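You operate a simulated robot arm through the tools that you are given. There is no shell and no other tool. Be economical: measure what you need, move in short steps, check, and stop when the job is done.

Carry out the task below with a simulated two-armed robot. There is one attempt and no reset: what you move stays moved.

## Task
Wipe the stain, then cover the tray's two dark cupcake plates together.
Fine: use the long cover; wipe with the green cloth and put it back; first slide the plates together in the middle of their tray, without lifting them; all other plates stay put. What is to be rubbed or washed off counts as gone when no trace of it is left.
Where things are to end (x, y in the base frame): dark cupcake plate within 0.03 m of [0.5, -0.15]; dark cupcake plate within 0.03 m of [0.5, -0.27].

Only the result counts: the job must be done as asked and must still hold three seconds after the hand-in. Knocking over, shifting, dropping, spilling or breaking anything else fails it. A push-on lid holds only when it is set on centred and level and pressed home; a screw cap is set on level and turned clockwise until tight. Flat cloth is picked up by pressing the open fingertips on it (5 to 10 N) and closing them slowly along it; thin cloth reads only 2 to 8 mm in the jaws.

## Robot
Two 7-joint arms with fingered hands on one trunk, on a base that drives. Base frame: it is fixed to the floor where the robot stands at the start and does not move with it; the origin is under the middle of the robot, x ahead of it, y to its left, z up. Lengths are in m, angles in degrees, forces in N, time in s.
The left shoulder is at the start at [0.07, 0.166, 1.043], the right one opposite. Places, roughly: big steel tray (46x35x3 cm) [0.5, -0.2, 0.8]; cupcake plate (11x11x9 cm) [0.6, -0.2, 0.5]; cupcake plate (12x12x9 cm) [0.5, 0.3, 0.6]; dark cupcake plate (11x11x7 cm) [0.6, 0, 0.2]; dark cupcake plate (12x12x7 cm) [0.6, 0.2, 0.2]; pink plate (12x11x3 cm) [0.6, 0.3, 0.2]; red plate (12x11x3 cm) [0.6, 0.3, 0.5]. Payload 4.1 kg a hand.
The tool frame of a hand sits at the grasp point between the pads (the TCP): z along the fingers, y along the line on which they close. The tips reach 0.032 m beyond it. Largest opening 0.108 m; the body of the gripper starts 0.038 m behind the TCP. The gripper is a hand of 4 fingers: y runs from the thumb to the fingers, the wrist lies at [-0.016, -0.108, -0.186] in the tool frame, and closing takes about 1.5 s.
Orientation is that of the tool frame in the base frame, as a unit quaternion [x, y, z, w]. With the fingers straight down and the wrist toward the robot, the tool's x, y and z point along [0, 1, 0], [1, 0, 0] and [0, 0, -1] of the base frame.

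## Interface
- The arms move only by the tool servo_tool. It takes "left_targets", "right_targets" or both (then of equal length, played together; a hand with none holds still); each is a list of rows, each a list of 3 entries, a list of its own where there are three numbers: the shift along the tool's x, y, z in units of 200 mm (1.0 is 200 mm), then the turn, a rotation vector about the tool's x, y, z in units of 45 degrees (1.0 is 45 degrees), then the opening, from 0 (shut) to 1 (fully open). In form: [[[x, y, z], [rx, ry, rz], grip], ...]. A call has 1 to 8 rows; each row is the pose to reach, as a shift and turn from the pose commanded when the call began, along the tool's axes at that moment. A call with a number of a shift or a turn outside -1 to 1 is refused whole. Rows are played at 5 a second. More than 0.05 m and 8.6 degrees between two rows, or a gripper value outside its range, and nothing of the call is played. A pose out of reach is approached as far as the arm can. The call stops where the force on the tool passes 40 N (or 10 N more than at its start, if that is more) or the arm is blocked; 0.2 s more then pass. The fingers move at their own pace (about 0.045 m/s each) and stop on an object; they squeeze with about 33 N. The grip force told is the motor's: it shows also when the fingers shut on nothing. Time passes only in rows, and 0.2 s behind the last, so rows that repeat a pose let the fingers close. It gives the time, the measured TCP pose, the force on the tool (base axes), the opening and the grip force at its end, in the units of the frame above (readings bear some noise), with the torque about the TCP (base axes, N m) and any sound that the robot's microphone picked up.
- Cameras (640 x 400 px; columns grow to the right, rows downward): "scene" is now at [0.1399, -0.0289, 1.29]; the picture's right is [-0.11, -0.99, 0.00], its down [-0.50, 0.06, -0.86] and it looks along [0.86, -0.10, -0.50] (base axes); focal length 214 px, centre (320, 200). "left" rides on the left gripper at [-0.064, -0.093, -0.132] in its tool frame; the picture's right is [-0.80, -0.28, 0.53], its down [0.55, -0.71, 0.45] and it looks along [0.25, 0.65, 0.72] (tool axes); focal length 247 px, centre (320, 200). "right" rides on the right gripper at [0.064, -0.093, -0.132] in its tool frame; the picture's right is [-0.80, 0.28, -0.53], its down [-0.55, -0.71, 0.45] and it looks along [-0.25, 0.65, 0.72] (tool axes); focal length 247 px, centre (320, 200). There is no depth. A picture from a camera that has moved, and an enlarged one, comes with that camera's place and axes in the base frame and with its lens. The place of the scene camera against the robot may be out by one fixed shift of up to 0.025 m in any direction.
- capture(camera): a new picture of that camera. No time passes.
- raise_lower(by): slides the trunk up (or, below 0, down) by that many m; the arms and the scene camera ride with it, the base frame stays. It gives what a move gives, with no picture.
- drive_base(legs): drives the robot by 1 to 6 legs, each [ahead, left, turn to the left] in m, m and degrees, along the robot's own axes; the way and the turn of a leg run together, so that a leg with both is an arc; at most 1.5 m and 180 degrees a leg. The arms and the cameras ride along, it lands a little off, and it stops where it bumps. It gives what a move gives.
- preshape(shape, hand): the hand has 4 fingers and takes this shape, open, in about a second: jaw (thumb against the fingers, like two jaws); tri (thumb and two fingers); tip (a fingertip pinch); poke (one finger out to press); point (the index stretched); flat (the hand flat); cup (the hand cupped); fist (a fist). The gripper value then closes the fingers along that shape, each until it touches; the sizes above hold for jaw. It gives what a move gives, with no picture.
- turn_head(pan, tilt): turns the head with the scene camera to pan (to the left, within 86 degrees either way) and tilt (down, from -29 to 69), counted from straight ahead of the robot. It gives what a move gives.
- zoom(camera, box): a new picture of the part [left, top, right, bottom] of that camera's present view, enlarged. No time passes.
- sign_off(): hands the job in; it is judged then, once.

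Go step by step. Nothing tells you exact positions but the pictures and the camera data: compare them with the known pose of the tool, close in by small moves and look again before you grip or let go. The budget is 120 turns and 108 pictures, counting those below and the enlarged ones. Unless the task says otherwise, let go and move clear before handing in.

The tools are called after "Call:" as name(argument=value, ...) on one line, values as JSON. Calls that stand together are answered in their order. servo_tool: Moves the arms, as the interface text tells. Its arguments: {"type":"object","properties":{"left_targets":{"type":"array","items":{"type":"array"}},"right_targets":{"type":"array","items":{"type":"array"}}},"required":[]} The other tools are called the same way: raise_lower (by) slides the trunk up or down; preshape (shape, hand) gives the hand a shape; drive_base (legs) drives the base; turn_head (pan, tilt) turns the head that bears the scene camera; capture (camera) takes a picture; zoom (camera, box) takes an enlarged picture of a part of a camera's view; sign_off () hands the job in.

At the start:

```text
time_s: 0.0
left_tool_pos: [0.674, 0.143, 1.2132]
left_tool_rot: [0.707, 0.707, -0.001, 0.0]
left_ft_force: [0.9, 0.2, 0.9]
left_wrist_torque: [-0.03, -0.02, 0.04]
left_grip_width: 0.1074
left_grip_force: 0.0
left_shape: jaw
right_tool_pos: [0.5535, -0.383, 1.1683]
right_tool_rot: [0.707, 0.707, 0.0, 0.0]
right_ft_force: [0.1, 0.5, 0.1]
right_wrist_torque: [-0.02, 0.06, -0.03]
right_grip_width: 0.1073
right_grip_force: 0.1
right_shape: jaw
trunk travel left (down, up): [-0.55, 0.39]
robot x, y, heading: [-0.0019, -0.0024, -0.0]
head pan, tilt: [-6.5, 30.2]
```

scene: 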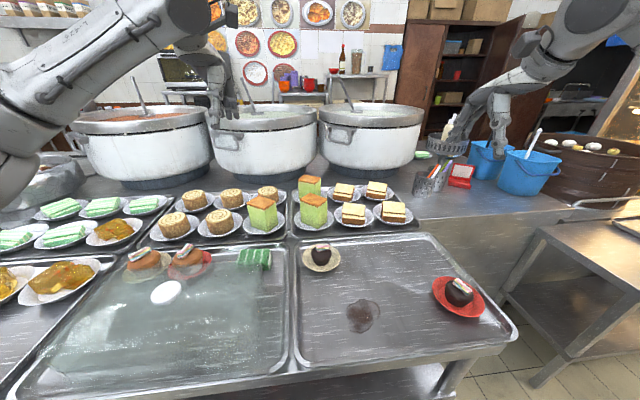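
right: 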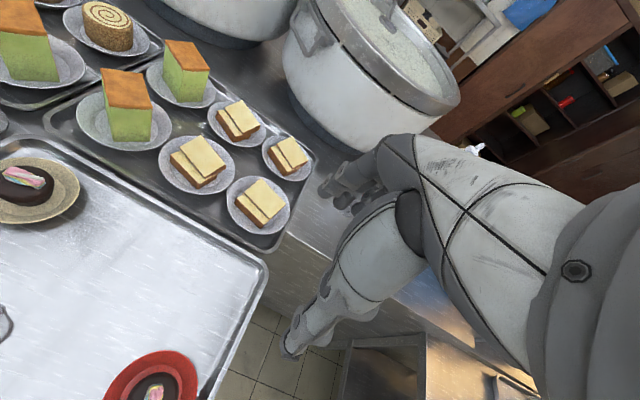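
left: 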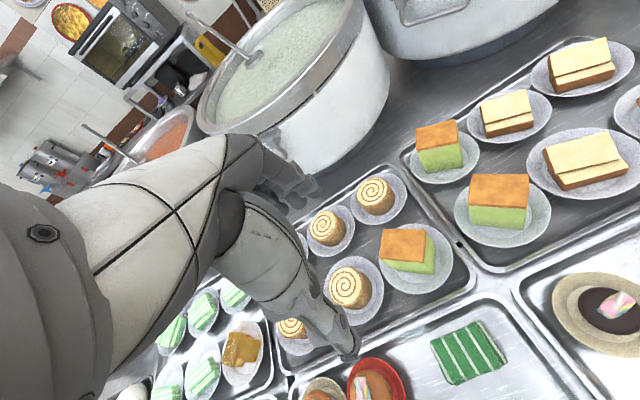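

I see a right tray with two dark cupcakes (beige plate, red plate) and a stain, and a left tray with a green cloth and something translucent. I'll look closer to find the covers.

Call:
zoom(camera="scene", box=[0, 200, 320, 400])

Call:
zoom(camera="scene", box=[280, 200, 600, 400])

Call:
turn_head(pan=0, tilt=60)

Call:
capture(camera="scene")

```text
2.00 times, centred on (160, 300) of scene
camera zoom: at [0.1399, -0.0289, 1.29], right [-0.11, -0.99, 0.0], down [-0.5, 0.06, -0.86], along [0.86, -0.1, -0.5], focal length 429 px, centre (640, 0)
```

zoom: 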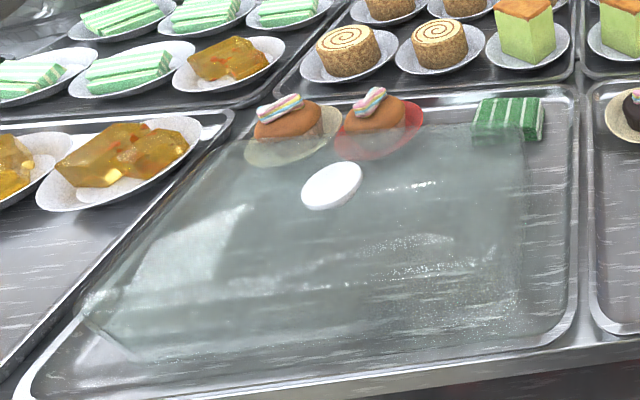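

```text
2.00 times, centred on (440, 300) of scene
camera zoom: at [0.1399, -0.0289, 1.29], right [-0.11, -0.99, 0.0], down [-0.5, 0.06, -0.86], along [0.86, -0.1, -0.5], focal length 429 px, centre (80, 0)
```

zoom: 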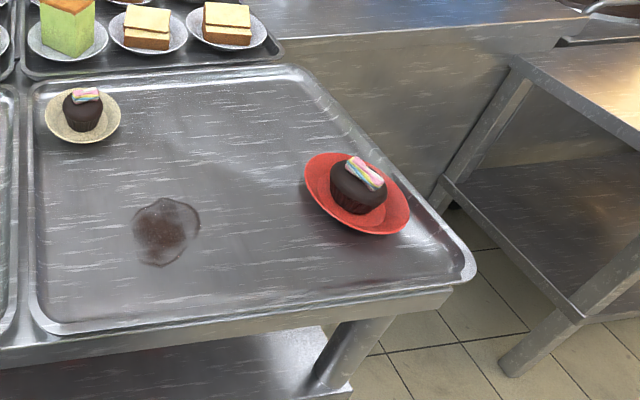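

```text
time_s: 0.9
left_tool_pos: [0.6739, 0.1422, 1.2129]
left_tool_rot: [0.707, 0.707, 0.001, 0.0]
left_ft_force: [-0.2, 0.7, -0.3]
left_wrist_torque: [-0.01, 0.03, -0.01]
left_grip_width: 0.1075
left_grip_force: 0.1
left_shape: jaw
right_tool_pos: [0.5524, -0.3832, 1.1693]
right_tool_rot: [0.708, 0.707, 0.0, 0.0]
right_ft_force: [-0.3, -0.4, 1.2]
right_wrist_torque: [-0.04, -0.01, 0.01]
right_grip_width: 0.1077
right_grip_force: 0.0
right_shape: jaw
trunk travel left (down, up): [-0.55, 0.39]
robot x, y, heading: [-0.0014, -0.0029, 0.2]
head pan, tilt: [0.0, 60.0]
```

```text
102 pictures are left
camera scene: at [0.1168, -0.0188, 1.2483], right [0.0, -1.0, 0.0], down [-0.87, 0.0, -0.5], along [0.5, 0.0, -0.87], focal length 214 px, centre (320, 200)
```

scene: 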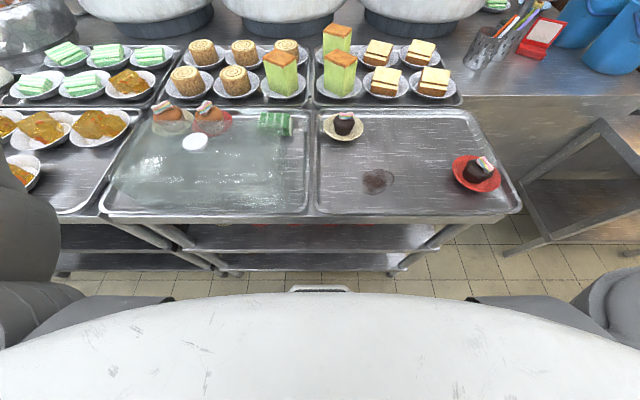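

There are lower shelves with more items, and a translucent box with a white knob on the left tray. I'll zoom on both.

Call:
zoom(camera="scene", box=[100, 90, 320, 228])

Call:
zoom(camera="scene", box=[50, 200, 500, 300])

Call:
zoom(camera="scene", box=[300, 90, 530, 230])

```text
2.90 times, centred on (210, 159) of scene
camera zoom: at [0.1168, -0.0188, 1.2483], right [0.0, -1.0, 0.0], down [-0.87, 0.0, -0.5], along [0.5, 0.0, -0.87], focal length 622 px, centre (639, 319)
```

zoom: 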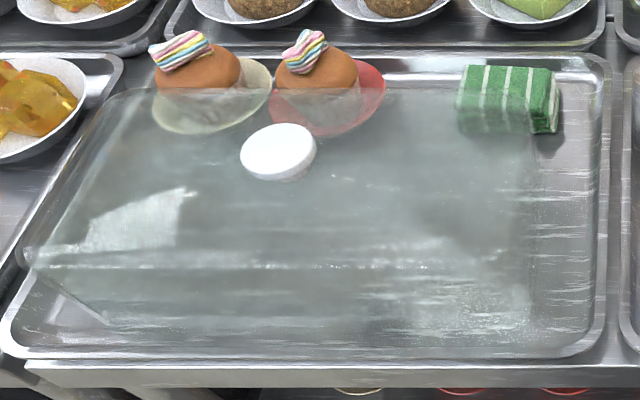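

```text
1.42 times, centred on (275, 250) of scene
camera zoom: at [0.1168, -0.0188, 1.2483], right [0.0, -1.0, 0.0], down [-0.87, 0.0, -0.5], along [0.5, 0.0, -0.87], focal length 305 px, centre (384, 129)
```

zoom: 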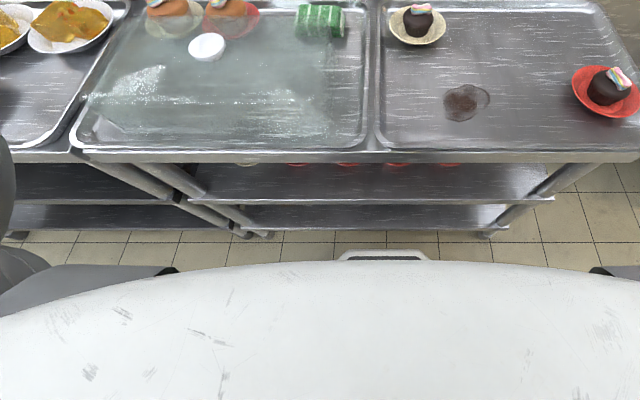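

```text
2.78 times, centred on (415, 160) of scene
camera zoom: at [0.1168, -0.0188, 1.2483], right [0.0, -1.0, 0.0], down [-0.87, 0.0, -0.5], along [0.5, 0.0, -0.87], focal length 597 px, centre (56, 311)
```

zoom: 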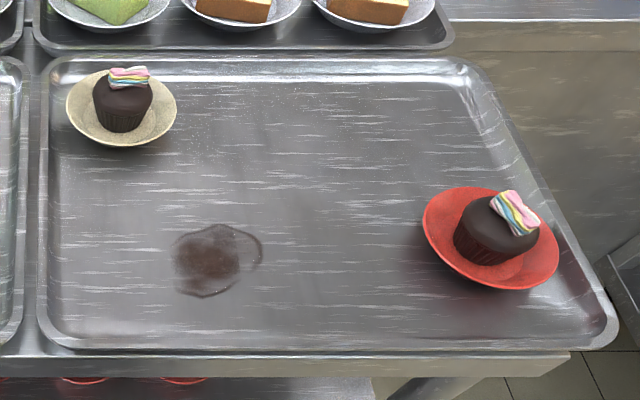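

The translucent box with the white knob (about 33x17 cm, at ~(0.44, 0.24)) looks like the long cover, and the green striped item at ~(0.60, 0.12) like the cloth. I'll zoom with the left hand camera for detail.

Call:
zoom(camera="left", box=[240, 240, 640, 400])

Call:
servo_tool(left_targets=[[[0, -0.2, 0], [0, 0, 0], 1], [[0, -0.4, 0], [0, 0, 0], 1], [[0, -0.6, 0], [0, 0, 0], 1], [[0, -0.8, 0], [0, 0, 0], 1], [[0, -1, 0], [0, 0, 0], 1]])

Call:
capture(camera="left")

Call:
capture(camera="right")

```text
1.60 times, centred on (440, 320) of left
camera zoom: at [0.5813, 0.0799, 1.3447], right [-0.28, -0.8, -0.53], down [-0.71, 0.55, -0.45], along [0.65, 0.25, -0.72], focal length 395 px, centre (128, 8)
```

zoom: 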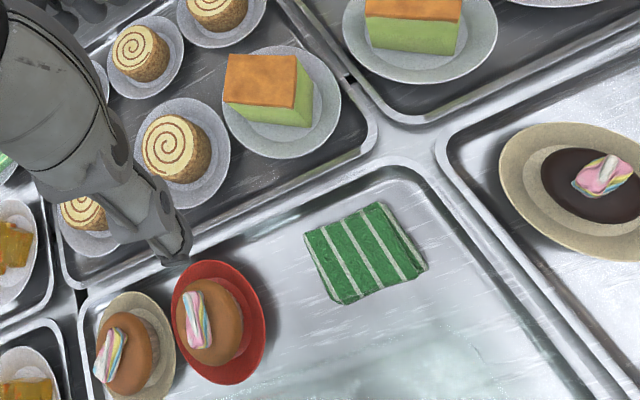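

```text
time_s: 2.1
left_tool_pos: [0.4729, 0.1419, 1.2146]
left_tool_rot: [0.707, 0.707, 0.001, 0.001]
left_ft_force: [-0.8, -0.8, 0.2]
left_wrist_torque: [-0.01, 0.0, -0.02]
left_grip_width: 0.1074
left_grip_force: 0.2
left_shape: jaw
right_tool_pos: [0.5518, -0.3834, 1.1708]
right_tool_rot: [0.707, 0.707, 0.001, 0.0]
right_ft_force: [-0.8, -0.9, -0.9]
right_wrist_torque: [-0.02, -0.05, 0.01]
right_grip_width: 0.1077
right_grip_force: 0.1
right_shape: jaw
trunk travel left (down, up): [-0.55, 0.39]
robot x, y, heading: [-0.0005, 0.0008, 0.1]
head pan, tilt: [0.0, 60.0]
```

```text
97 pictures are left
camera left: at [0.3796, 0.0794, 1.346], right [-0.28, -0.8, -0.53], down [-0.71, 0.55, -0.45], along [0.65, 0.25, -0.72], focal length 247 px, centre (320, 200)
```

left: 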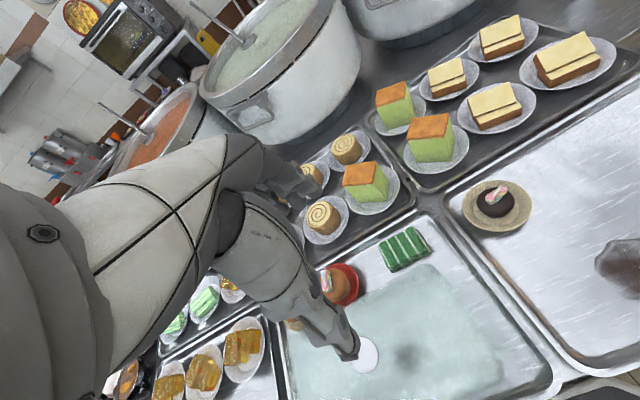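

```text
96 pictures are left
camera right: at [0.4579, -0.3183, 1.3012], right [0.28, -0.8, 0.53], down [-0.71, -0.55, -0.45], along [0.65, -0.25, -0.72], focal length 247 px, centre (320, 200)
```

right: 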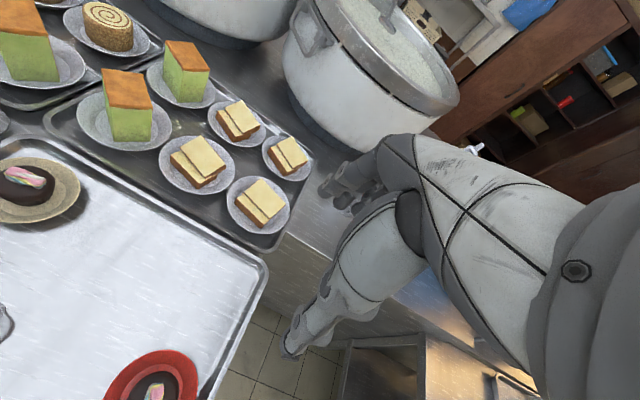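

Cloth slab is at about (0.602, 0.123), ~6.5 x 9 cm; the cover's back edge is at x≈0.53; the stain at about (0.415, -0.15). I'll bring the left hand above the cloth and also move the right hand over for a better look at the stain.

Call:
servo_tool(left_targets=[[[-0.03, 0.22, 0], [0, 0, 0], 0.82], [[-0.06, 0.44, 0], [0, 0, 0], 0.82], [[-0.095, 0.66, 0], [0, 0, 0], 0.82], [[-0.095, 0.66, 0.24], [0, 0, 0], 0.82], [[-0.095, 0.66, 0.48], [0, 0, 0], 0.82], [[-0.095, 0.66, 0.72], [0, 0, 0], 0.82], [[-0.095, 0.66, 0.9], [0, 0, 0], 0.82]], right_targets=[[[0, -0.2, 0], [0, 0, 0], 1], [[0, -0.4, 0], [0, 0, 0], 1], [[0, -0.6, 0], [0, 0, 0], 1], [[0, -0.8, 0], [0, 0, 0], 1], [[0, -1, 0], [0, 0, 0], 1], [[0, -1, 0], [0, 0, 0], 1], [[0, -1, 0], [0, 0, 0], 1]])

Call:
capture(camera="left")

Call:
capture(camera="right")

Call:
capture(camera="scene")

```text
time_s: 3.8
left_tool_pos: [0.6065, 0.1269, 1.0308]
left_tool_rot: [0.707, 0.708, -0.001, 0.0]
left_ft_force: [0.4, -0.1, 0.1]
left_wrist_torque: [-0.03, 0.03, 0.01]
left_grip_width: 0.0888
left_grip_force: 0.0
left_shape: jaw
right_tool_pos: [0.3548, -0.3842, 1.1695]
right_tool_rot: [0.707, 0.708, 0.0, 0.0]
right_ft_force: [-1.0, 0.0, -0.3]
right_wrist_torque: [0.01, -0.03, 0.01]
right_grip_width: 0.1078
right_grip_force: 0.1
right_shape: jaw
trunk travel left (down, up): [-0.55, 0.39]
robot x, y, heading: [-0.0055, -0.0027, -0.1]
head pan, tilt: [0.0, 60.0]
```

```text
95 pictures are left
camera left: at [0.5135, 0.0634, 1.1637], right [-0.28, -0.8, -0.53], down [-0.71, 0.55, -0.45], along [0.65, 0.25, -0.72], focal length 247 px, centre (320, 200)
```

left: 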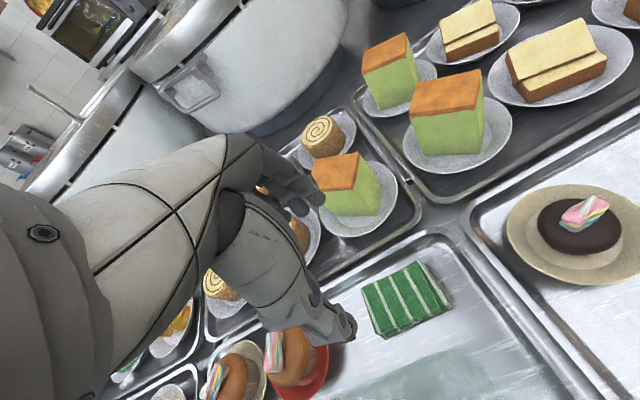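

```text
94 pictures are left
camera right: at [0.2617, -0.3198, 1.3003], right [0.28, -0.8, 0.53], down [-0.71, -0.55, -0.45], along [0.65, -0.25, -0.72], focal length 247 px, centre (320, 200)
```

right: 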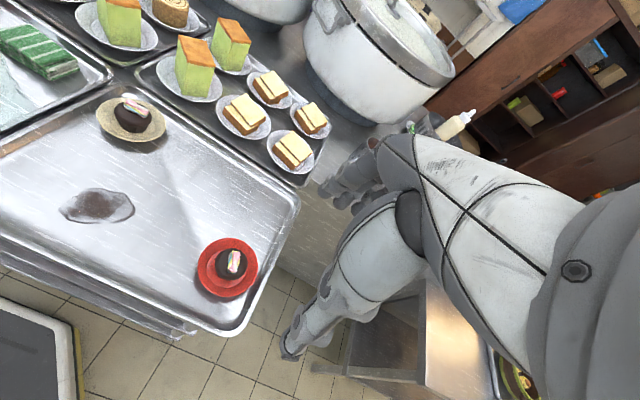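

```text
93 pictures are left
camera scene: at [0.1168, -0.0182, 1.2483], right [0.0, -1.0, 0.0], down [-0.87, 0.0, -0.5], along [0.5, 0.0, -0.87], focal length 214 px, centre (320, 200)
```

scene: 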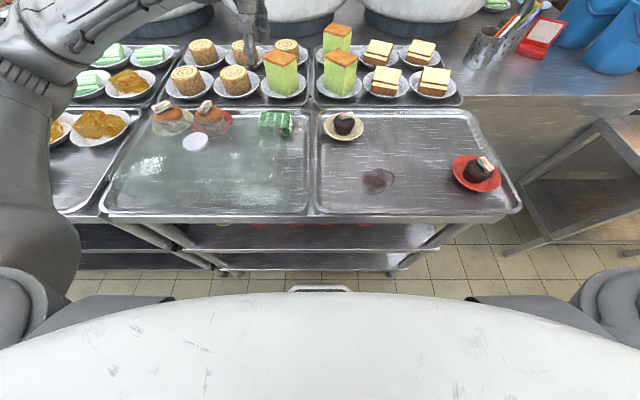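

The left hand is centred over the cloth (0.604, 0.128). Next I descend toward it and look.

Call:
servo_tool(left_targets=[[[0, 0, 0.2], [0, 0, 0], 0.86], [[0, 0, 0.4], [0, 0, 0], 0.86], [[0, 0, 0.6], [0, 0, 0], 0.86], [[0, 0, 0.78], [0, 0, 0], 0.86]])

Call:
capture(camera="left")

Call:
zoom(camera="scene", box=[160, 60, 360, 185])

```text
time_s: 5.0
left_tool_pos: [0.6032, 0.12, 0.9083]
left_tool_rot: [0.706, 0.708, 0.023, 0.015]
left_ft_force: [0.5, 0.0, 0.2]
left_wrist_torque: [-0.04, -0.02, -0.01]
left_grip_width: 0.0927
left_grip_force: 0.0
left_shape: jaw
right_tool_pos: [0.341, -0.3943, 1.1712]
right_tool_rot: [0.707, 0.707, 0.008, 0.001]
right_ft_force: [-0.5, 0.7, -0.3]
right_wrist_torque: [-0.04, 0.0, 0.03]
right_grip_width: 0.1075
right_grip_force: 0.0
right_shape: jaw
trunk travel left (down, up): [-0.55, 0.39]
robot x, y, heading: [-0.0002, 0.0023, -0.0]
head pan, tilt: [0.0, 60.0]
stopped in row 4 (left hand): the arm was blocked; the commanded pose is now the measured one
```

```text
92 pictures are left
camera left: at [0.5046, 0.0551, 1.0349], right [-0.25, -0.79, -0.56], down [-0.68, 0.55, -0.48], along [0.69, 0.26, -0.68], focal length 247 px, centre (320, 200)
```

left: 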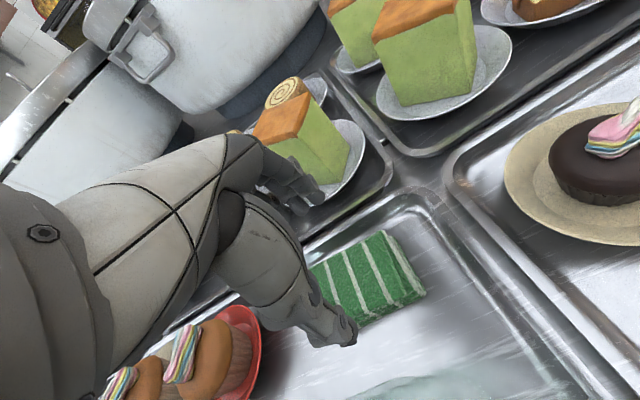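

```text
3.20 times, centred on (260, 122) of scene
camera zoom: at [0.1037, -0.0287, 1.2505], right [0.0, -1.0, -0.01], down [-0.86, 0.01, -0.51], along [0.51, 0.01, -0.86], focal length 686 px, centre (512, 448)
```

zoom: 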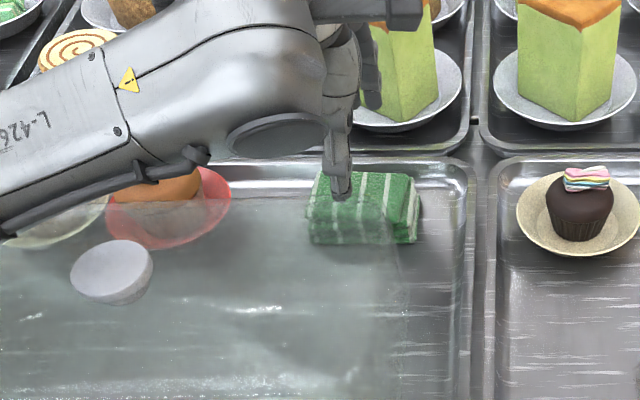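

The arm was blocked with no tool force, so the forearm is likely touching something (perhaps near the orange cupcake). I lift straight back up and check for damage.

Call:
servo_tool(left_targets=[[[0, 0, -0.2], [0, 0, 0], 0.86], [[0, 0, -0.4], [0, 0, 0], 0.86], [[0, 0, -0.6], [0, 0, 0], 0.86], [[0, 0, -0.6], [0, 0, 0], 0.86]])

Call:
capture(camera="scene")

Call:
zoom(camera="scene", box=[60, 60, 360, 247])

```text
time_s: 6.0
left_tool_pos: [0.6105, 0.1275, 1.006]
left_tool_rot: [0.707, 0.707, 0.009, 0.007]
left_ft_force: [0.2, 0.6, 0.6]
left_wrist_torque: [0.01, 0.02, 0.02]
left_grip_width: 0.0925
left_grip_force: 0.1
left_shape: jaw
right_tool_pos: [0.357, -0.3856, 1.1685]
right_tool_rot: [0.708, 0.706, -0.001, 0.0]
right_ft_force: [0.2, -0.6, -0.5]
right_wrist_torque: [0.01, 0.02, -0.01]
right_grip_width: 0.1078
right_grip_force: 0.0
right_shape: jaw
trunk travel left (down, up): [-0.55, 0.39]
robot x, y, heading: [-0.0017, -0.0026, -0.2]
head pan, tilt: [0.0, 60.0]
```

```text
90 pictures are left
camera scene: at [0.1193, -0.0179, 1.2477], right [0.0, -1.0, 0.0], down [-0.87, 0.0, -0.5], along [0.5, 0.0, -0.87], focal length 214 px, centre (320, 200)
```

scene: 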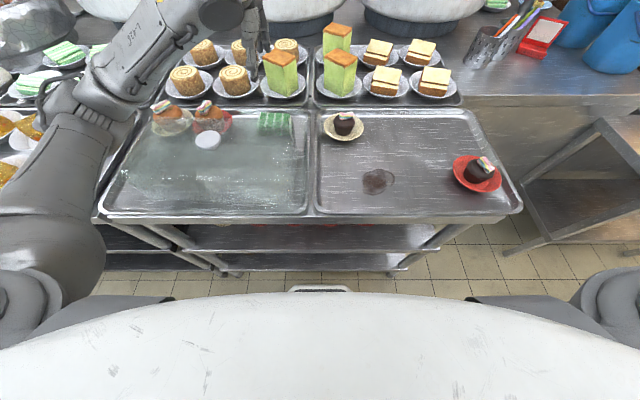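

```text
2.13 times, centred on (210, 154) of scene
camera zoom: at [0.1193, -0.0179, 1.2477], right [0.0, -1.0, 0.0], down [-0.87, 0.0, -0.5], along [0.5, 0.0, -0.87], focal length 458 px, centre (555, 299)
```

zoom: 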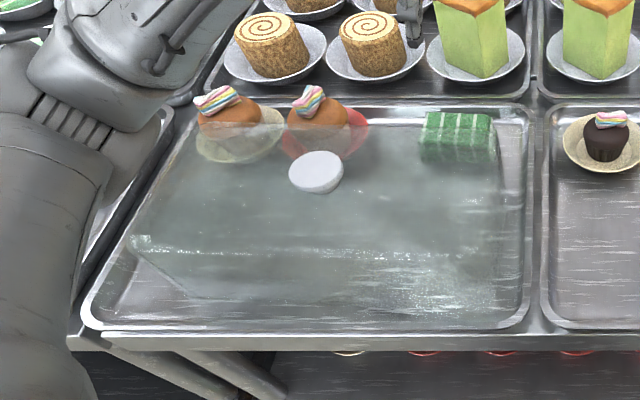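

The forearm nudged the cover about 2.5 cm toward -y (no other plate moved; cloth and plates are where they were). I'll raise the trunk so the forearm comes in steeper from above.

Call:
raise_lower(by=0.22)

Call:
servo_tool(left_targets=[[[0, 0, 0.2], [0, 0, 0], 0.86], [[0, 0, 0.4], [0, 0, 0], 0.86], [[0, 0, 0.6], [0, 0, 0], 0.86], [[0, 0, 0.8], [0, 0, 0], 0.86], [[0, 0, 1.0], [0, 0, 0], 0.86]])

Call:
capture(camera="scene")

Call:
capture(camera="right")

```text
time_s: 8.3
left_tool_pos: [0.6088, 0.1267, 1.227]
left_tool_rot: [0.707, 0.707, 0.009, 0.009]
left_ft_force: [-0.4, 0.7, 0.3]
left_wrist_torque: [-0.04, 0.03, 0.01]
left_grip_width: 0.0925
left_grip_force: 0.1
left_shape: jaw
right_tool_pos: [0.3553, -0.3838, 1.3896]
right_tool_rot: [0.708, 0.706, 0.001, 0.0]
right_ft_force: [-0.6, 0.4, 1.1]
right_wrist_torque: [0.04, 0.0, -0.02]
right_grip_width: 0.1075
right_grip_force: 0.1
right_shape: jaw
trunk travel left (down, up): [-0.77, 0.17]
robot x, y, heading: [0.0005, 0.0014, -0.2]
head pan, tilt: [0.0, 60.0]
```

```text
time_s: 9.5
left_tool_pos: [0.6154, 0.1265, 1.0285]
left_tool_rot: [0.707, 0.707, 0.01, 0.009]
left_ft_force: [0.4, 0.8, 0.6]
left_wrist_torque: [0.05, 0.01, 0.0]
left_grip_width: 0.0927
left_grip_force: 0.0
left_shape: jaw
right_tool_pos: [0.3555, -0.385, 1.3902]
right_tool_rot: [0.708, 0.706, -0.001, -0.001]
right_ft_force: [-0.7, 1.5, 0.5]
right_wrist_torque: [-0.05, 0.02, -0.01]
right_grip_width: 0.1078
right_grip_force: 0.1
right_shape: jaw
trunk travel left (down, up): [-0.77, 0.17]
robot x, y, heading: [0.0037, 0.0009, -0.3]
head pan, tilt: [0.0, 60.0]
```

```text
88 pictures are left
camera scene: at [0.1177, -0.0185, 1.4683], right [0.0, -1.0, 0.0], down [-0.87, 0.0, -0.5], along [0.5, 0.0, -0.87], focal length 214 px, centre (320, 200)
```

scene: 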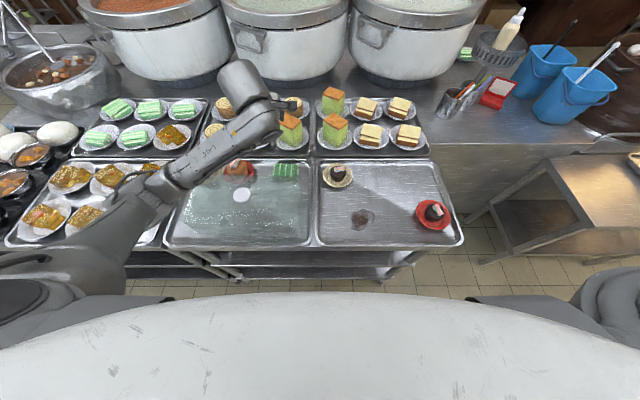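

```text
87 pictures are left
camera right: at [0.2623, -0.3204, 1.5202], right [0.28, -0.8, 0.53], down [-0.71, -0.55, -0.45], along [0.65, -0.25, -0.72], focal length 247 px, centre (320, 200)
```

right: 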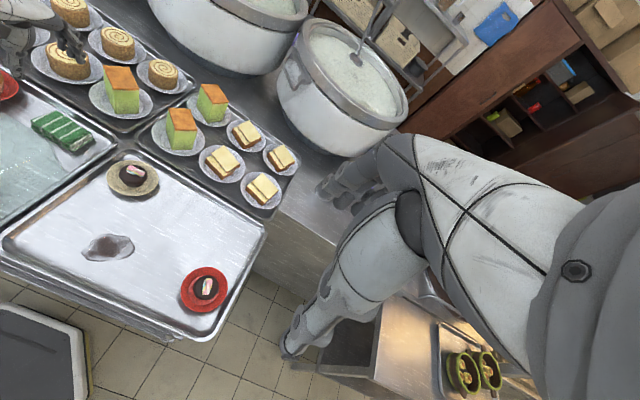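

The right arm suits the cloth better: its elbow would hang over the empty front of the right tray. I retract the left hand up, and then drive left about 0.3 m.

Call:
servo_tool(left_targets=[[[0, 0, -0.24], [0, 0, 0], 1], [[0, 0, -0.48], [0, 0, 0], 1], [[0, 0, -0.72], [0, 0, 0], 1], [[0, 0, -0.96], [0, 0, 0], 1], [[0, -0.24, -1], [0, 0, 0], 1], [[0, -0.48, -1], [0, 0, 0], 1], [[0, -0.72, -1], [0, 0, 0], 1], [[0, -0.96, -1], [0, 0, 0], 1]])

Call:
drive_base(legs=[[0, 0.3, 0]])

Call:
capture(camera="scene")

Call:
capture(camera="right")

```text
time_s: 11.3
left_tool_pos: [0.4967, 0.1081, 1.2504]
left_tool_rot: [0.707, 0.707, 0.009, 0.007]
left_ft_force: [0.0, 0.0, 0.1]
left_wrist_torque: [0.02, -0.01, 0.01]
left_grip_width: 0.1076
left_grip_force: 0.0
left_shape: jaw
left hand out of reach, approached as far as the arm can: row 7, 8
right_tool_pos: [0.3552, -0.3867, 1.3906]
right_tool_rot: [0.708, 0.706, 0.001, -0.001]
right_ft_force: [0.6, -0.4, -0.1]
right_wrist_torque: [0.01, -0.01, -0.01]
right_grip_width: 0.1077
right_grip_force: 0.1
right_shape: jaw
trunk travel left (down, up): [-0.77, 0.17]
robot x, y, heading: [0.0044, 0.0011, -0.3]
head pan, tilt: [0.0, 60.0]
```

```text
time_s: 13.3
left_tool_pos: [0.4973, 0.406, 1.2496]
left_tool_rot: [0.706, 0.708, 0.009, 0.007]
left_ft_force: [0.4, 0.4, 0.0]
left_wrist_torque: [0.04, -0.02, -0.04]
left_grip_width: 0.1077
left_grip_force: 0.0
left_shape: jaw
right_tool_pos: [0.3572, -0.0909, 1.3889]
right_tool_rot: [0.706, 0.708, 0.001, -0.001]
right_ft_force: [0.1, -0.5, 0.0]
right_wrist_torque: [0.03, -0.03, 0.02]
right_grip_width: 0.1077
right_grip_force: 0.2
right_shape: jaw
trunk travel left (down, up): [-0.77, 0.17]
robot x, y, heading: [0.0031, 0.2948, 0.2]
head pan, tilt: [0.0, 60.0]
```

```text
86 pictures are left
camera scene: at [0.1171, 0.2746, 1.4682], right [0.0, -1.0, 0.0], down [-0.87, 0.0, -0.5], along [0.5, 0.0, -0.87], focal length 214 px, centre (320, 200)
```

scene: 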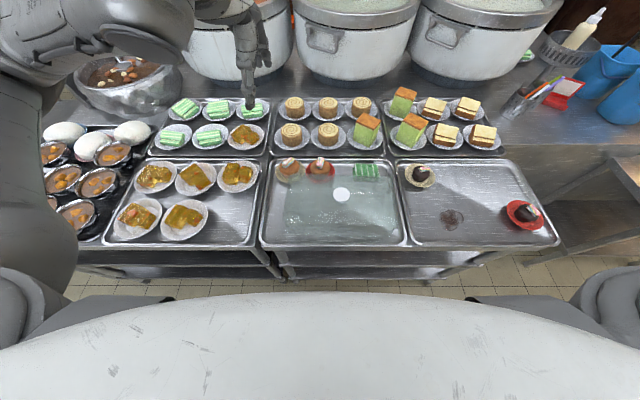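

```text
85 pictures are left
camera right: at [0.2631, -0.0267, 1.5198], right [0.28, -0.8, 0.53], down [-0.7, -0.55, -0.45], along [0.65, -0.25, -0.72], focal length 247 px, centre (320, 200)
```

right: 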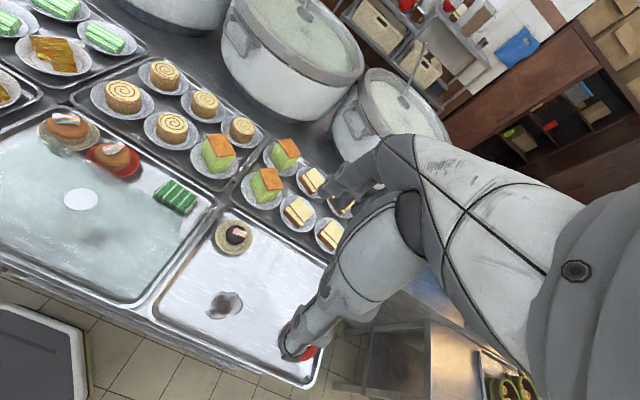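

The base moved left cleanly. Now I bring the right hand over the cloth.

Call:
servo_tool(right_targets=[[[0.09, 0.12, 0], [0, 0, 0], 0.86], [[0.19, 0.25, 0], [0, 0, 0], 0.86], [[0.38, 0.38, 0], [0, 0, 0], 0.86], [[0.57, 0.5, 0], [0, 0, 0], 0.86], [[0.76, 0.62, 0.1], [0, 0, 0], 0.86], [[0.92, 0.76, 0.2], [0, 0, 0], 0.86], [[1, 0.88, 0.4], [0, 0, 0], 0.86], [[1, 1, 0.6], [0, 0, 0], 0.86]])

Call:
servo_tool(right_targets=[[[0.05, 0.12, 0.2], [0, 0, 0], 0.86], [[0.095, 0.235, 0.4], [0, 0, 0], 0.86], [[0.095, 0.235, 0.6], [0, 0, 0], 0.86], [[0.095, 0.235, 0.8], [0, 0, 0], 0.86]])

Call:
capture(camera="right")

Call:
capture(camera="scene")

```text
time_s: 15.1
left_tool_pos: [0.4978, 0.4043, 1.2494]
left_tool_rot: [0.705, 0.709, 0.009, 0.006]
left_ft_force: [0.0, -0.1, -0.7]
left_wrist_torque: [0.04, 0.01, -0.01]
left_grip_width: 0.1077
left_grip_force: 0.0
left_shape: jaw
right_tool_pos: [0.5578, 0.1112, 1.2642]
right_tool_rot: [0.706, 0.708, 0.0, -0.002]
right_ft_force: [0.1, -0.5, 0.2]
right_wrist_torque: [0.01, 0.04, 0.0]
right_grip_width: 0.0931
right_grip_force: 0.1
right_shape: jaw
trunk travel left (down, up): [-0.77, 0.17]
robot x, y, heading: [0.0028, 0.2923, 0.3]
head pan, tilt: [0.0, 60.0]
```

```text
time_s: 16.1
left_tool_pos: [0.4981, 0.4051, 1.2497]
left_tool_rot: [0.706, 0.708, 0.009, 0.007]
left_ft_force: [0.1, -0.3, -0.3]
left_wrist_torque: [-0.02, 0.02, 0.03]
left_grip_width: 0.1077
left_grip_force: 0.0
left_shape: jaw
right_tool_pos: [0.6048, 0.1276, 1.1095]
right_tool_rot: [0.707, 0.708, 0.0, 0.0]
right_ft_force: [-0.9, 0.3, -0.1]
right_wrist_torque: [0.0, 0.04, 0.0]
right_grip_width: 0.0931
right_grip_force: 0.2
right_shape: jaw
trunk travel left (down, up): [-0.77, 0.17]
robot x, y, heading: [0.0023, 0.2915, 0.6]
head pan, tilt: [0.0, 60.0]
```

```text
84 pictures are left
camera right: at [0.5112, 0.1929, 1.2398], right [0.28, -0.8, 0.53], down [-0.7, -0.55, -0.45], along [0.65, -0.25, -0.72], focal length 247 px, centre (320, 200)
```

right: 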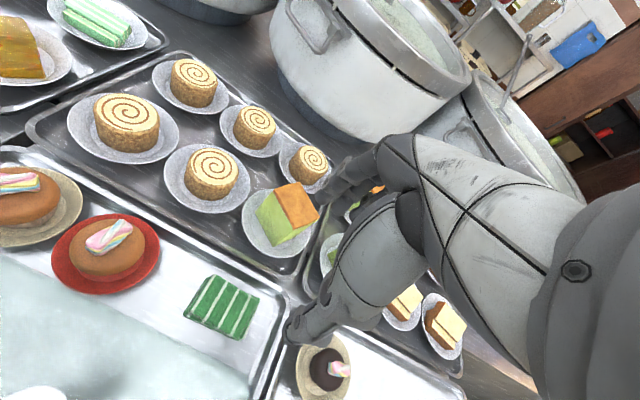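

```text
83 pictures are left
camera scene: at [0.1183, 0.2756, 1.4682], right [0.0, -1.0, 0.0], down [-0.87, 0.0, -0.5], along [0.5, 0.0, -0.87], focal length 214 px, centre (320, 200)
```

scene: 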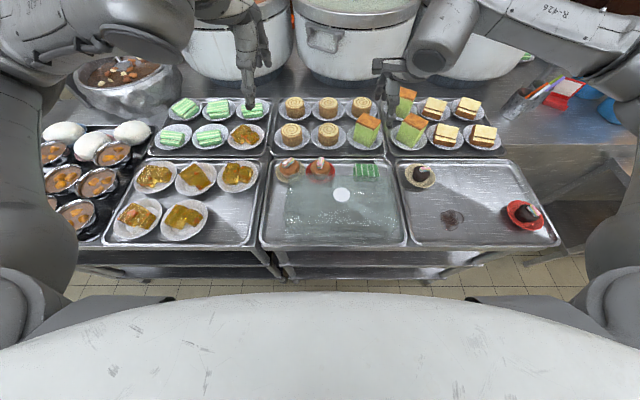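

The cloth is confirmed at ~(0.60, 0.13). I descend with the right hand.

Call:
servo_tool(right_targets=[[[0, 0, 0.2], [0, 0, 0], 0.86], [[0, 0, 0.4], [0, 0, 0], 0.86], [[0, 0, 0.6], [0, 0, 0], 0.86], [[0, 0, 0.8], [0, 0, 0], 0.86], [[0, 0, 1.0], [0, 0, 0], 0.86]])

Call:
capture(camera="right")

Call:
capture(camera="scene")

```text
time_s: 17.3
left_tool_pos: [0.4967, 0.4054, 1.249]
left_tool_rot: [0.706, 0.708, 0.008, 0.007]
left_ft_force: [-0.1, 0.2, -0.3]
left_wrist_torque: [0.0, 0.01, 0.01]
left_grip_width: 0.1079
left_grip_force: 0.0
left_shape: jaw
right_tool_pos: [0.6024, 0.1292, 0.9081]
right_tool_rot: [0.707, 0.708, 0.0, 0.0]
right_ft_force: [-0.6, 0.2, 0.0]
right_wrist_torque: [0.0, -0.03, -0.01]
right_grip_width: 0.093
right_grip_force: 0.0
right_shape: jaw
trunk travel left (down, up): [-0.77, 0.17]
robot x, y, heading: [0.0028, 0.2938, 0.4]
head pan, tilt: [0.0, 60.0]
```

```text
82 pictures are left
camera right: at [0.5096, 0.1934, 1.0388], right [0.28, -0.8, 0.53], down [-0.7, -0.55, -0.45], along [0.65, -0.25, -0.72], focal length 247 px, centre (320, 200)
```

right: 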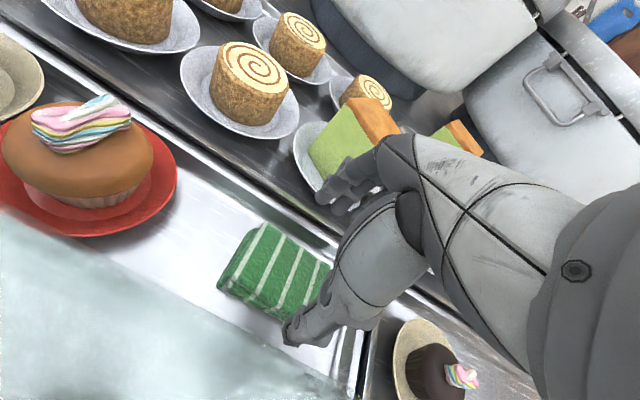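

```text
81 pictures are left
camera scene: at [0.1181, 0.2761, 1.4682], right [0.0, -1.0, 0.0], down [-0.87, 0.0, -0.5], along [0.5, 0.0, -0.87], focal length 214 px, centre (320, 200)
```

scene: 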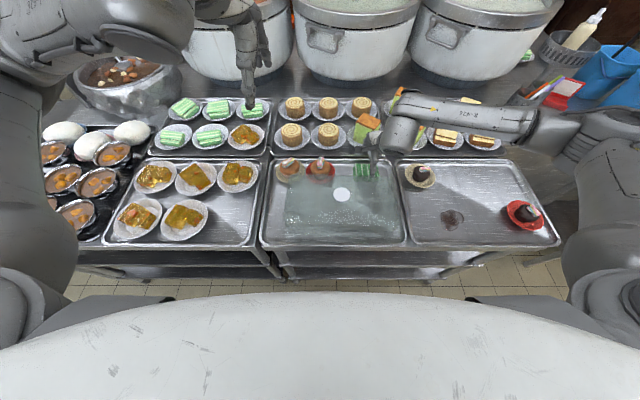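

The alignment is good with no contact. I descend slowly to cloth level.

Call:
servo_tool(right_targets=[[[0, 0.0, 0.1], [0, 0, 0], 0.82], [[0, 0.0, 0.2], [0, 0, 0], 0.82], [[0, 0, 0.26], [0, 0, 0], 0.82], [[0, 0, 0.3], [0, 0, 0], 0.82]])

Call:
capture(camera="right")

Call:
zoom(camera="scene", box=[260, 80, 580, 280])

```text
time_s: 18.5
left_tool_pos: [0.4953, 0.4055, 1.2519]
left_tool_rot: [0.706, 0.708, 0.01, 0.008]
left_ft_force: [0.6, 0.8, -0.7]
left_wrist_torque: [-0.02, 0.04, 0.0]
left_grip_width: 0.1079
left_grip_force: 0.1
left_shape: jaw
right_tool_pos: [0.607, 0.1317, 0.8575]
right_tool_rot: [0.706, 0.708, 0.009, 0.003]
right_ft_force: [-6.1, -3.6, 33.8]
right_wrist_torque: [0.02, -1.54, -0.08]
right_grip_width: 0.0856
right_grip_force: 0.1
right_shape: jaw
trunk travel left (down, up): [-0.77, 0.17]
robot x, y, heading: [-0.0003, 0.2918, -0.1]
head pan, tilt: [0.0, 60.0]
stopped in row 4 (right hand): the force on the tool passed its limit (the readings are from after the stop); the commanded pose is now the measured one
```

```text
80 pictures are left
camera right: at [0.5114, 0.1946, 0.9877], right [0.28, -0.8, 0.53], down [-0.7, -0.55, -0.46], along [0.66, -0.24, -0.71], focal length 247 px, centre (320, 200)
```

right: 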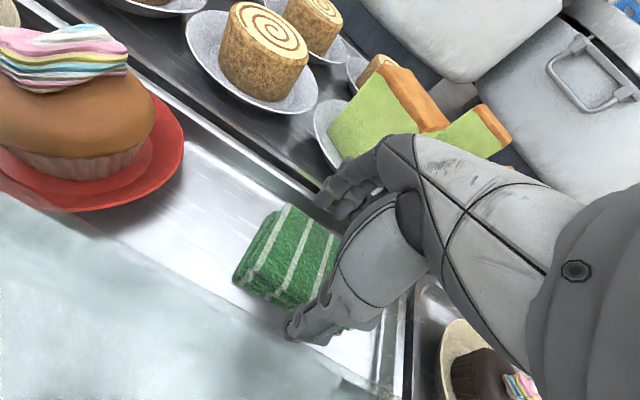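

```text
2.00 times, centred on (420, 180) of scene
camera zoom: at [0.1149, 0.2761, 1.4687], right [0.0, -1.0, 0.0], down [-0.87, 0.0, -0.5], along [0.5, 0.0, -0.87], focal length 429 px, centre (120, 240)
```

zoom: 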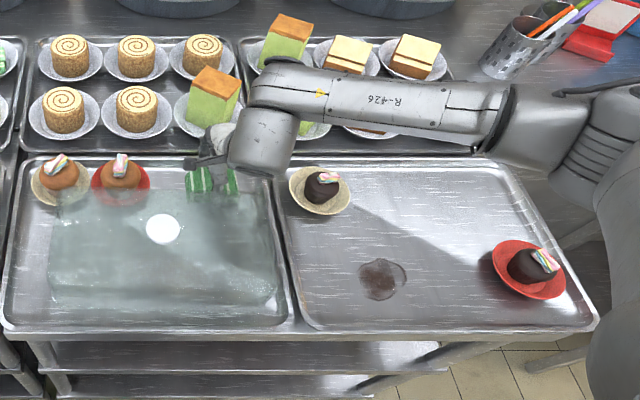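

The back fingers touched the tray's rear wall. I lift slightly, shift 1 cm toward the robot, narrow the opening and try again.

Call:
servo_tool(right_targets=[[[0, 0, -0.1], [0, 0, 0], 0.82], [[-0.01, -0.045, -0.15], [0, 0, 0], 0.75], [[-0.01, -0.045, -0.15], [0, 0, 0], 0.75]])

Call:
servo_tool(right_targets=[[[0, 0, 0.08], [0, 0, 0], 0.75], [[0, 0, 0.14], [0, 0, 0], 0.75], [[0, 0, 0.18], [0, 0, 0], 0.75], [[0, 0, 0.21], [0, 0, 0], 0.75]])

Call:
capture(camera="right")

```text
time_s: 19.3
left_tool_pos: [0.4977, 0.4051, 1.2488]
left_tool_rot: [0.706, 0.708, 0.008, 0.007]
left_ft_force: [-0.2, 1.0, 0.0]
left_wrist_torque: [0.01, 0.01, 0.02]
left_grip_width: 0.1077
left_grip_force: 0.0
left_shape: jaw
right_tool_pos: [0.5962, 0.1268, 0.8834]
right_tool_rot: [0.707, 0.708, 0.003, 0.002]
right_ft_force: [-0.1, -0.7, 0.5]
right_wrist_torque: [0.0, -0.02, -0.01]
right_grip_width: 0.0812
right_grip_force: 0.0
right_shape: jaw
trunk travel left (down, up): [-0.77, 0.17]
robot x, y, heading: [0.0009, 0.2964, -0.0]
head pan, tilt: [0.0, 60.0]
```

```text
time_s: 20.3
left_tool_pos: [0.4922, 0.4066, 1.2517]
left_tool_rot: [0.706, 0.708, 0.009, 0.008]
left_ft_force: [-0.9, 0.2, -0.5]
left_wrist_torque: [0.0, -0.02, 0.01]
left_grip_width: 0.1078
left_grip_force: 0.1
left_shape: jaw
right_tool_pos: [0.5943, 0.1294, 0.8425]
right_tool_rot: [0.705, 0.709, 0.006, 0.003]
right_ft_force: [-6.5, -0.5, 22.9]
right_wrist_torque: [-0.21, -1.27, -0.16]
right_grip_width: 0.0798
right_grip_force: 0.0
right_shape: jaw
trunk travel left (down, up): [-0.77, 0.17]
robot x, y, heading: [-0.0008, 0.2937, -0.1]
head pan, tilt: [0.0, 60.0]
```

```text
78 pictures are left
camera right: at [0.4999, 0.1929, 0.9731], right [0.28, -0.8, 0.53], down [-0.7, -0.55, -0.46], along [0.66, -0.24, -0.71], focal length 247 px, centre (320, 200)
```

right: 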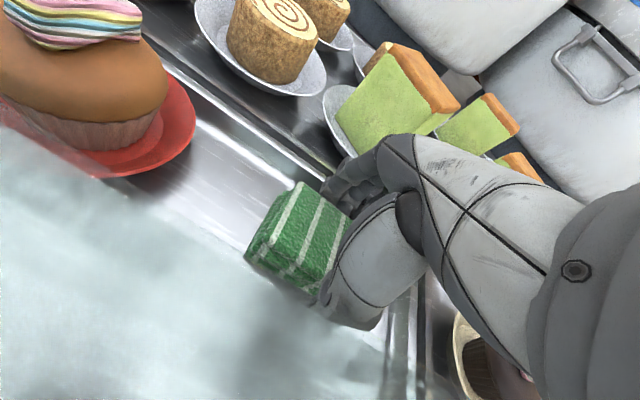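

The fingertips now straddle the cloth near tray level. I ease up a few mm and close.

Call:
servo_tool(right_targets=[[[0, 0, -0.02], [0, 0, 0], 0.6], [[0, 0, -0.02], [0, 0, 0], 0.45], [[0, 0, -0.02], [0, 0, 0], 0.3], [[0, 0, -0.02], [0, 0, 0], 0.15], [[0, 0, -0.02], [0, 0, 0], 0.0], [[0, 0, -0.02], [0, 0, 0], 0.0], [[0, 0, -0.02], [0, 0, 0], 0.0], [[0, 0, -0.02], [0, 0, 0], 0.0]])

Call:
capture(camera="right")

```text
time_s: 22.1
left_tool_pos: [0.4968, 0.4055, 1.2503]
left_tool_rot: [0.706, 0.708, 0.008, 0.008]
left_ft_force: [-0.3, -0.5, 0.1]
left_wrist_torque: [-0.02, -0.03, 0.0]
left_grip_width: 0.1078
left_grip_force: 0.0
left_shape: jaw
right_tool_pos: [0.5971, 0.1285, 0.8442]
right_tool_rot: [0.706, 0.708, 0.004, 0.001]
right_ft_force: [0.6, 0.1, 0.5]
right_wrist_torque: [-0.01, 0.01, -0.03]
right_grip_width: 0.0565
right_grip_force: 33.4
right_shape: jaw
trunk travel left (down, up): [-0.77, 0.17]
robot x, y, heading: [0.0, 0.2963, 0.1]
head pan, tilt: [0.0, 60.0]
```

```text
77 pictures are left
camera right: at [0.5022, 0.1929, 0.974], right [0.28, -0.8, 0.53], down [-0.7, -0.55, -0.45], along [0.66, -0.25, -0.71], focal length 247 px, centre (320, 200)
```

right: 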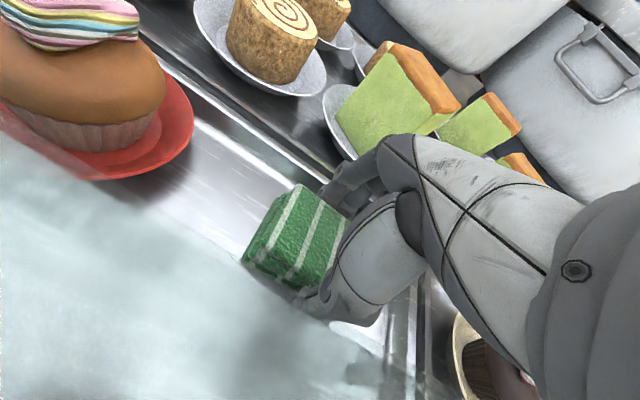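

The cloth is gripped (5.7 cm, 33 N) with the TCP at (0.597, 0.1285, 0.844), which I record for the return. I lift it.

Call:
servo_tool(right_targets=[[[0, 0, -0.2], [0, 0, 0], 0], [[0, 0, -0.4], [0, 0, 0], 0], [[0, 0, -0.6], [0, 0, 0], 0], [[0, 0, -0.8], [0, 0, 0], 0], [[0, 0, -1], [0, 0, 0], 0]])

Call:
capture(camera="right")

Call:
zoom(camera="scene", box=[260, 80, 580, 280])

```text
time_s: 23.3
left_tool_pos: [0.4964, 0.406, 1.2503]
left_tool_rot: [0.706, 0.709, 0.009, 0.007]
left_ft_force: [-0.9, 0.0, 0.6]
left_wrist_torque: [0.0, -0.04, 0.01]
left_grip_width: 0.1077
left_grip_force: 0.1
left_shape: jaw
right_tool_pos: [0.5929, 0.1281, 1.0463]
right_tool_rot: [0.706, 0.708, 0.002, 0.001]
right_ft_force: [0.3, 0.4, -0.2]
right_wrist_torque: [-0.01, -0.01, 0.02]
right_grip_width: 0.0564
right_grip_force: 33.5
right_shape: jaw
trunk travel left (down, up): [-0.77, 0.17]
robot x, y, heading: [0.0045, 0.296, 0.3]
head pan, tilt: [0.0, 60.0]
```

```text
76 pictures are left
camera right: at [0.4983, 0.1919, 1.176], right [0.28, -0.8, 0.53], down [-0.7, -0.55, -0.45], along [0.66, -0.25, -0.71], focal length 247 px, centre (320, 200)
```

right: 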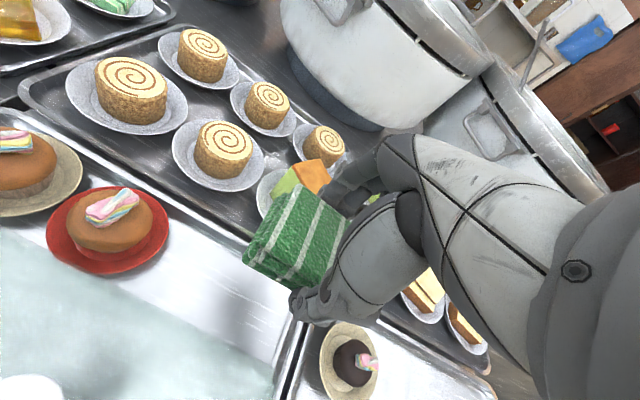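

```text
2.00 times, centred on (420, 180) of scene
camera zoom: at [0.1165, 0.2765, 1.4682], right [0.0, -1.0, 0.0], down [-0.87, 0.0, -0.5], along [0.5, 0.0, -0.87], focal length 429 px, centre (120, 240)
```

zoom: 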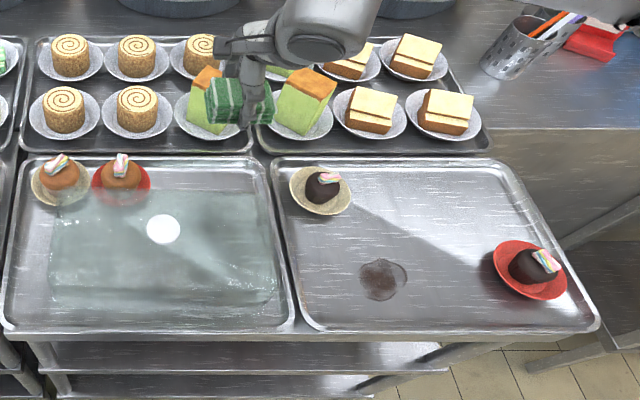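

The cloth is in hand and nothing else moved. I drive right so the right hand is near the stain at ~(0.415, -0.14).

Call:
drive_base(legs=[[0, -0.26, 0]])

Call:
servo_tool(right_targets=[[[0, -0.2, 0], [0, 0, 0], 0], [[0, -0.4, 0], [0, 0, 0], 0], [[0, -0.6, 0], [0, 0, 0], 0], [[0, -0.8, 0], [0, 0, 0], 0], [[0, -0.88, 0], [0, 0, 0], 0]])

Call:
capture(camera="right")

Call:
capture(camera="scene")

```text
time_s: 25.1
left_tool_pos: [0.497, 0.147, 1.2502]
left_tool_rot: [0.707, 0.707, 0.008, 0.008]
left_ft_force: [0.3, -0.2, 0.8]
left_wrist_torque: [-0.02, 0.01, 0.01]
left_grip_width: 0.108
left_grip_force: 0.0
left_shape: jaw
right_tool_pos: [0.5933, -0.1319, 1.0447]
right_tool_rot: [0.708, 0.707, 0.003, 0.002]
right_ft_force: [-0.6, -0.4, -0.7]
right_wrist_torque: [-0.02, 0.04, -0.02]
right_grip_width: 0.0564
right_grip_force: 33.0
right_shape: jaw
trunk travel left (down, up): [-0.77, 0.17]
robot x, y, heading: [0.001, 0.04, -0.1]
head pan, tilt: [0.0, 60.0]
```

```text
time_s: 26.3
left_tool_pos: [0.4977, 0.1463, 1.2502]
left_tool_rot: [0.707, 0.707, 0.009, 0.007]
left_ft_force: [0.2, -0.8, 0.3]
left_wrist_torque: [-0.01, 0.02, -0.01]
left_grip_width: 0.1079
left_grip_force: 0.0
left_shape: jaw
right_tool_pos: [0.4327, -0.1316, 1.0475]
right_tool_rot: [0.707, 0.707, 0.004, 0.001]
right_ft_force: [0.0, 0.0, -0.7]
right_wrist_torque: [0.01, 0.0, 0.01]
right_grip_width: 0.0565
right_grip_force: 33.1
right_shape: jaw
right hand out of reach, approached as far as the arm can: row 5
trunk travel left (down, up): [-0.77, 0.17]
robot x, y, heading: [0.001, 0.0374, 0.2]
head pan, tilt: [0.0, 60.0]
```

```text
74 pictures are left
camera right: at [0.3382, -0.0679, 1.1774], right [0.28, -0.8, 0.53], down [-0.7, -0.55, -0.45], along [0.65, -0.25, -0.71], focal length 247 px, centre (320, 200)
```

right: 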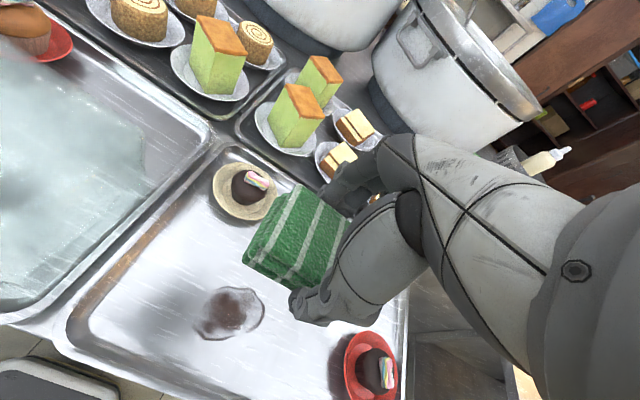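

```text
73 pictures are left
camera scene: at [0.1178, 0.0186, 1.4682], right [0.0, -1.0, 0.0], down [-0.87, 0.0, -0.5], along [0.5, 0.0, -0.87], focal length 214 px, centre (320, 200)
```

scene: 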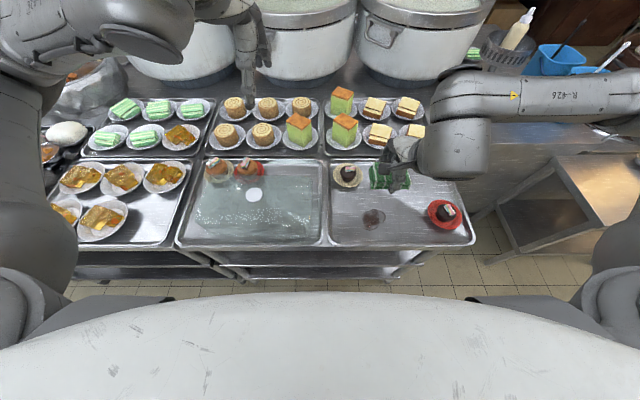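

The hand can't come closer to the body at this height, so I back the base up 0.13 m, then place the cloth above the stain at (0.418, -0.145).

Call:
drive_base(legs=[[-0.13, 0, 0]])

```text
time_s: 27.6
left_tool_pos: [0.3671, 0.1458, 1.2481]
left_tool_rot: [0.708, 0.706, 0.008, 0.007]
left_ft_force: [-0.1, -0.5, 0.8]
left_wrist_torque: [0.0, 0.0, 0.02]
left_grip_width: 0.1078
left_grip_force: 0.1
left_shape: jaw
right_tool_pos: [0.3021, -0.1326, 1.0458]
right_tool_rot: [0.708, 0.706, 0.004, 0.002]
right_ft_force: [0.5, -0.1, -0.9]
right_wrist_torque: [0.03, 0.04, 0.01]
right_grip_width: 0.0562
right_grip_force: 32.5
right_shape: jaw
trunk travel left (down, up): [-0.77, 0.17]
robot x, y, heading: [-0.1305, 0.041, -0.2]
head pan, tilt: [0.0, 60.0]
```

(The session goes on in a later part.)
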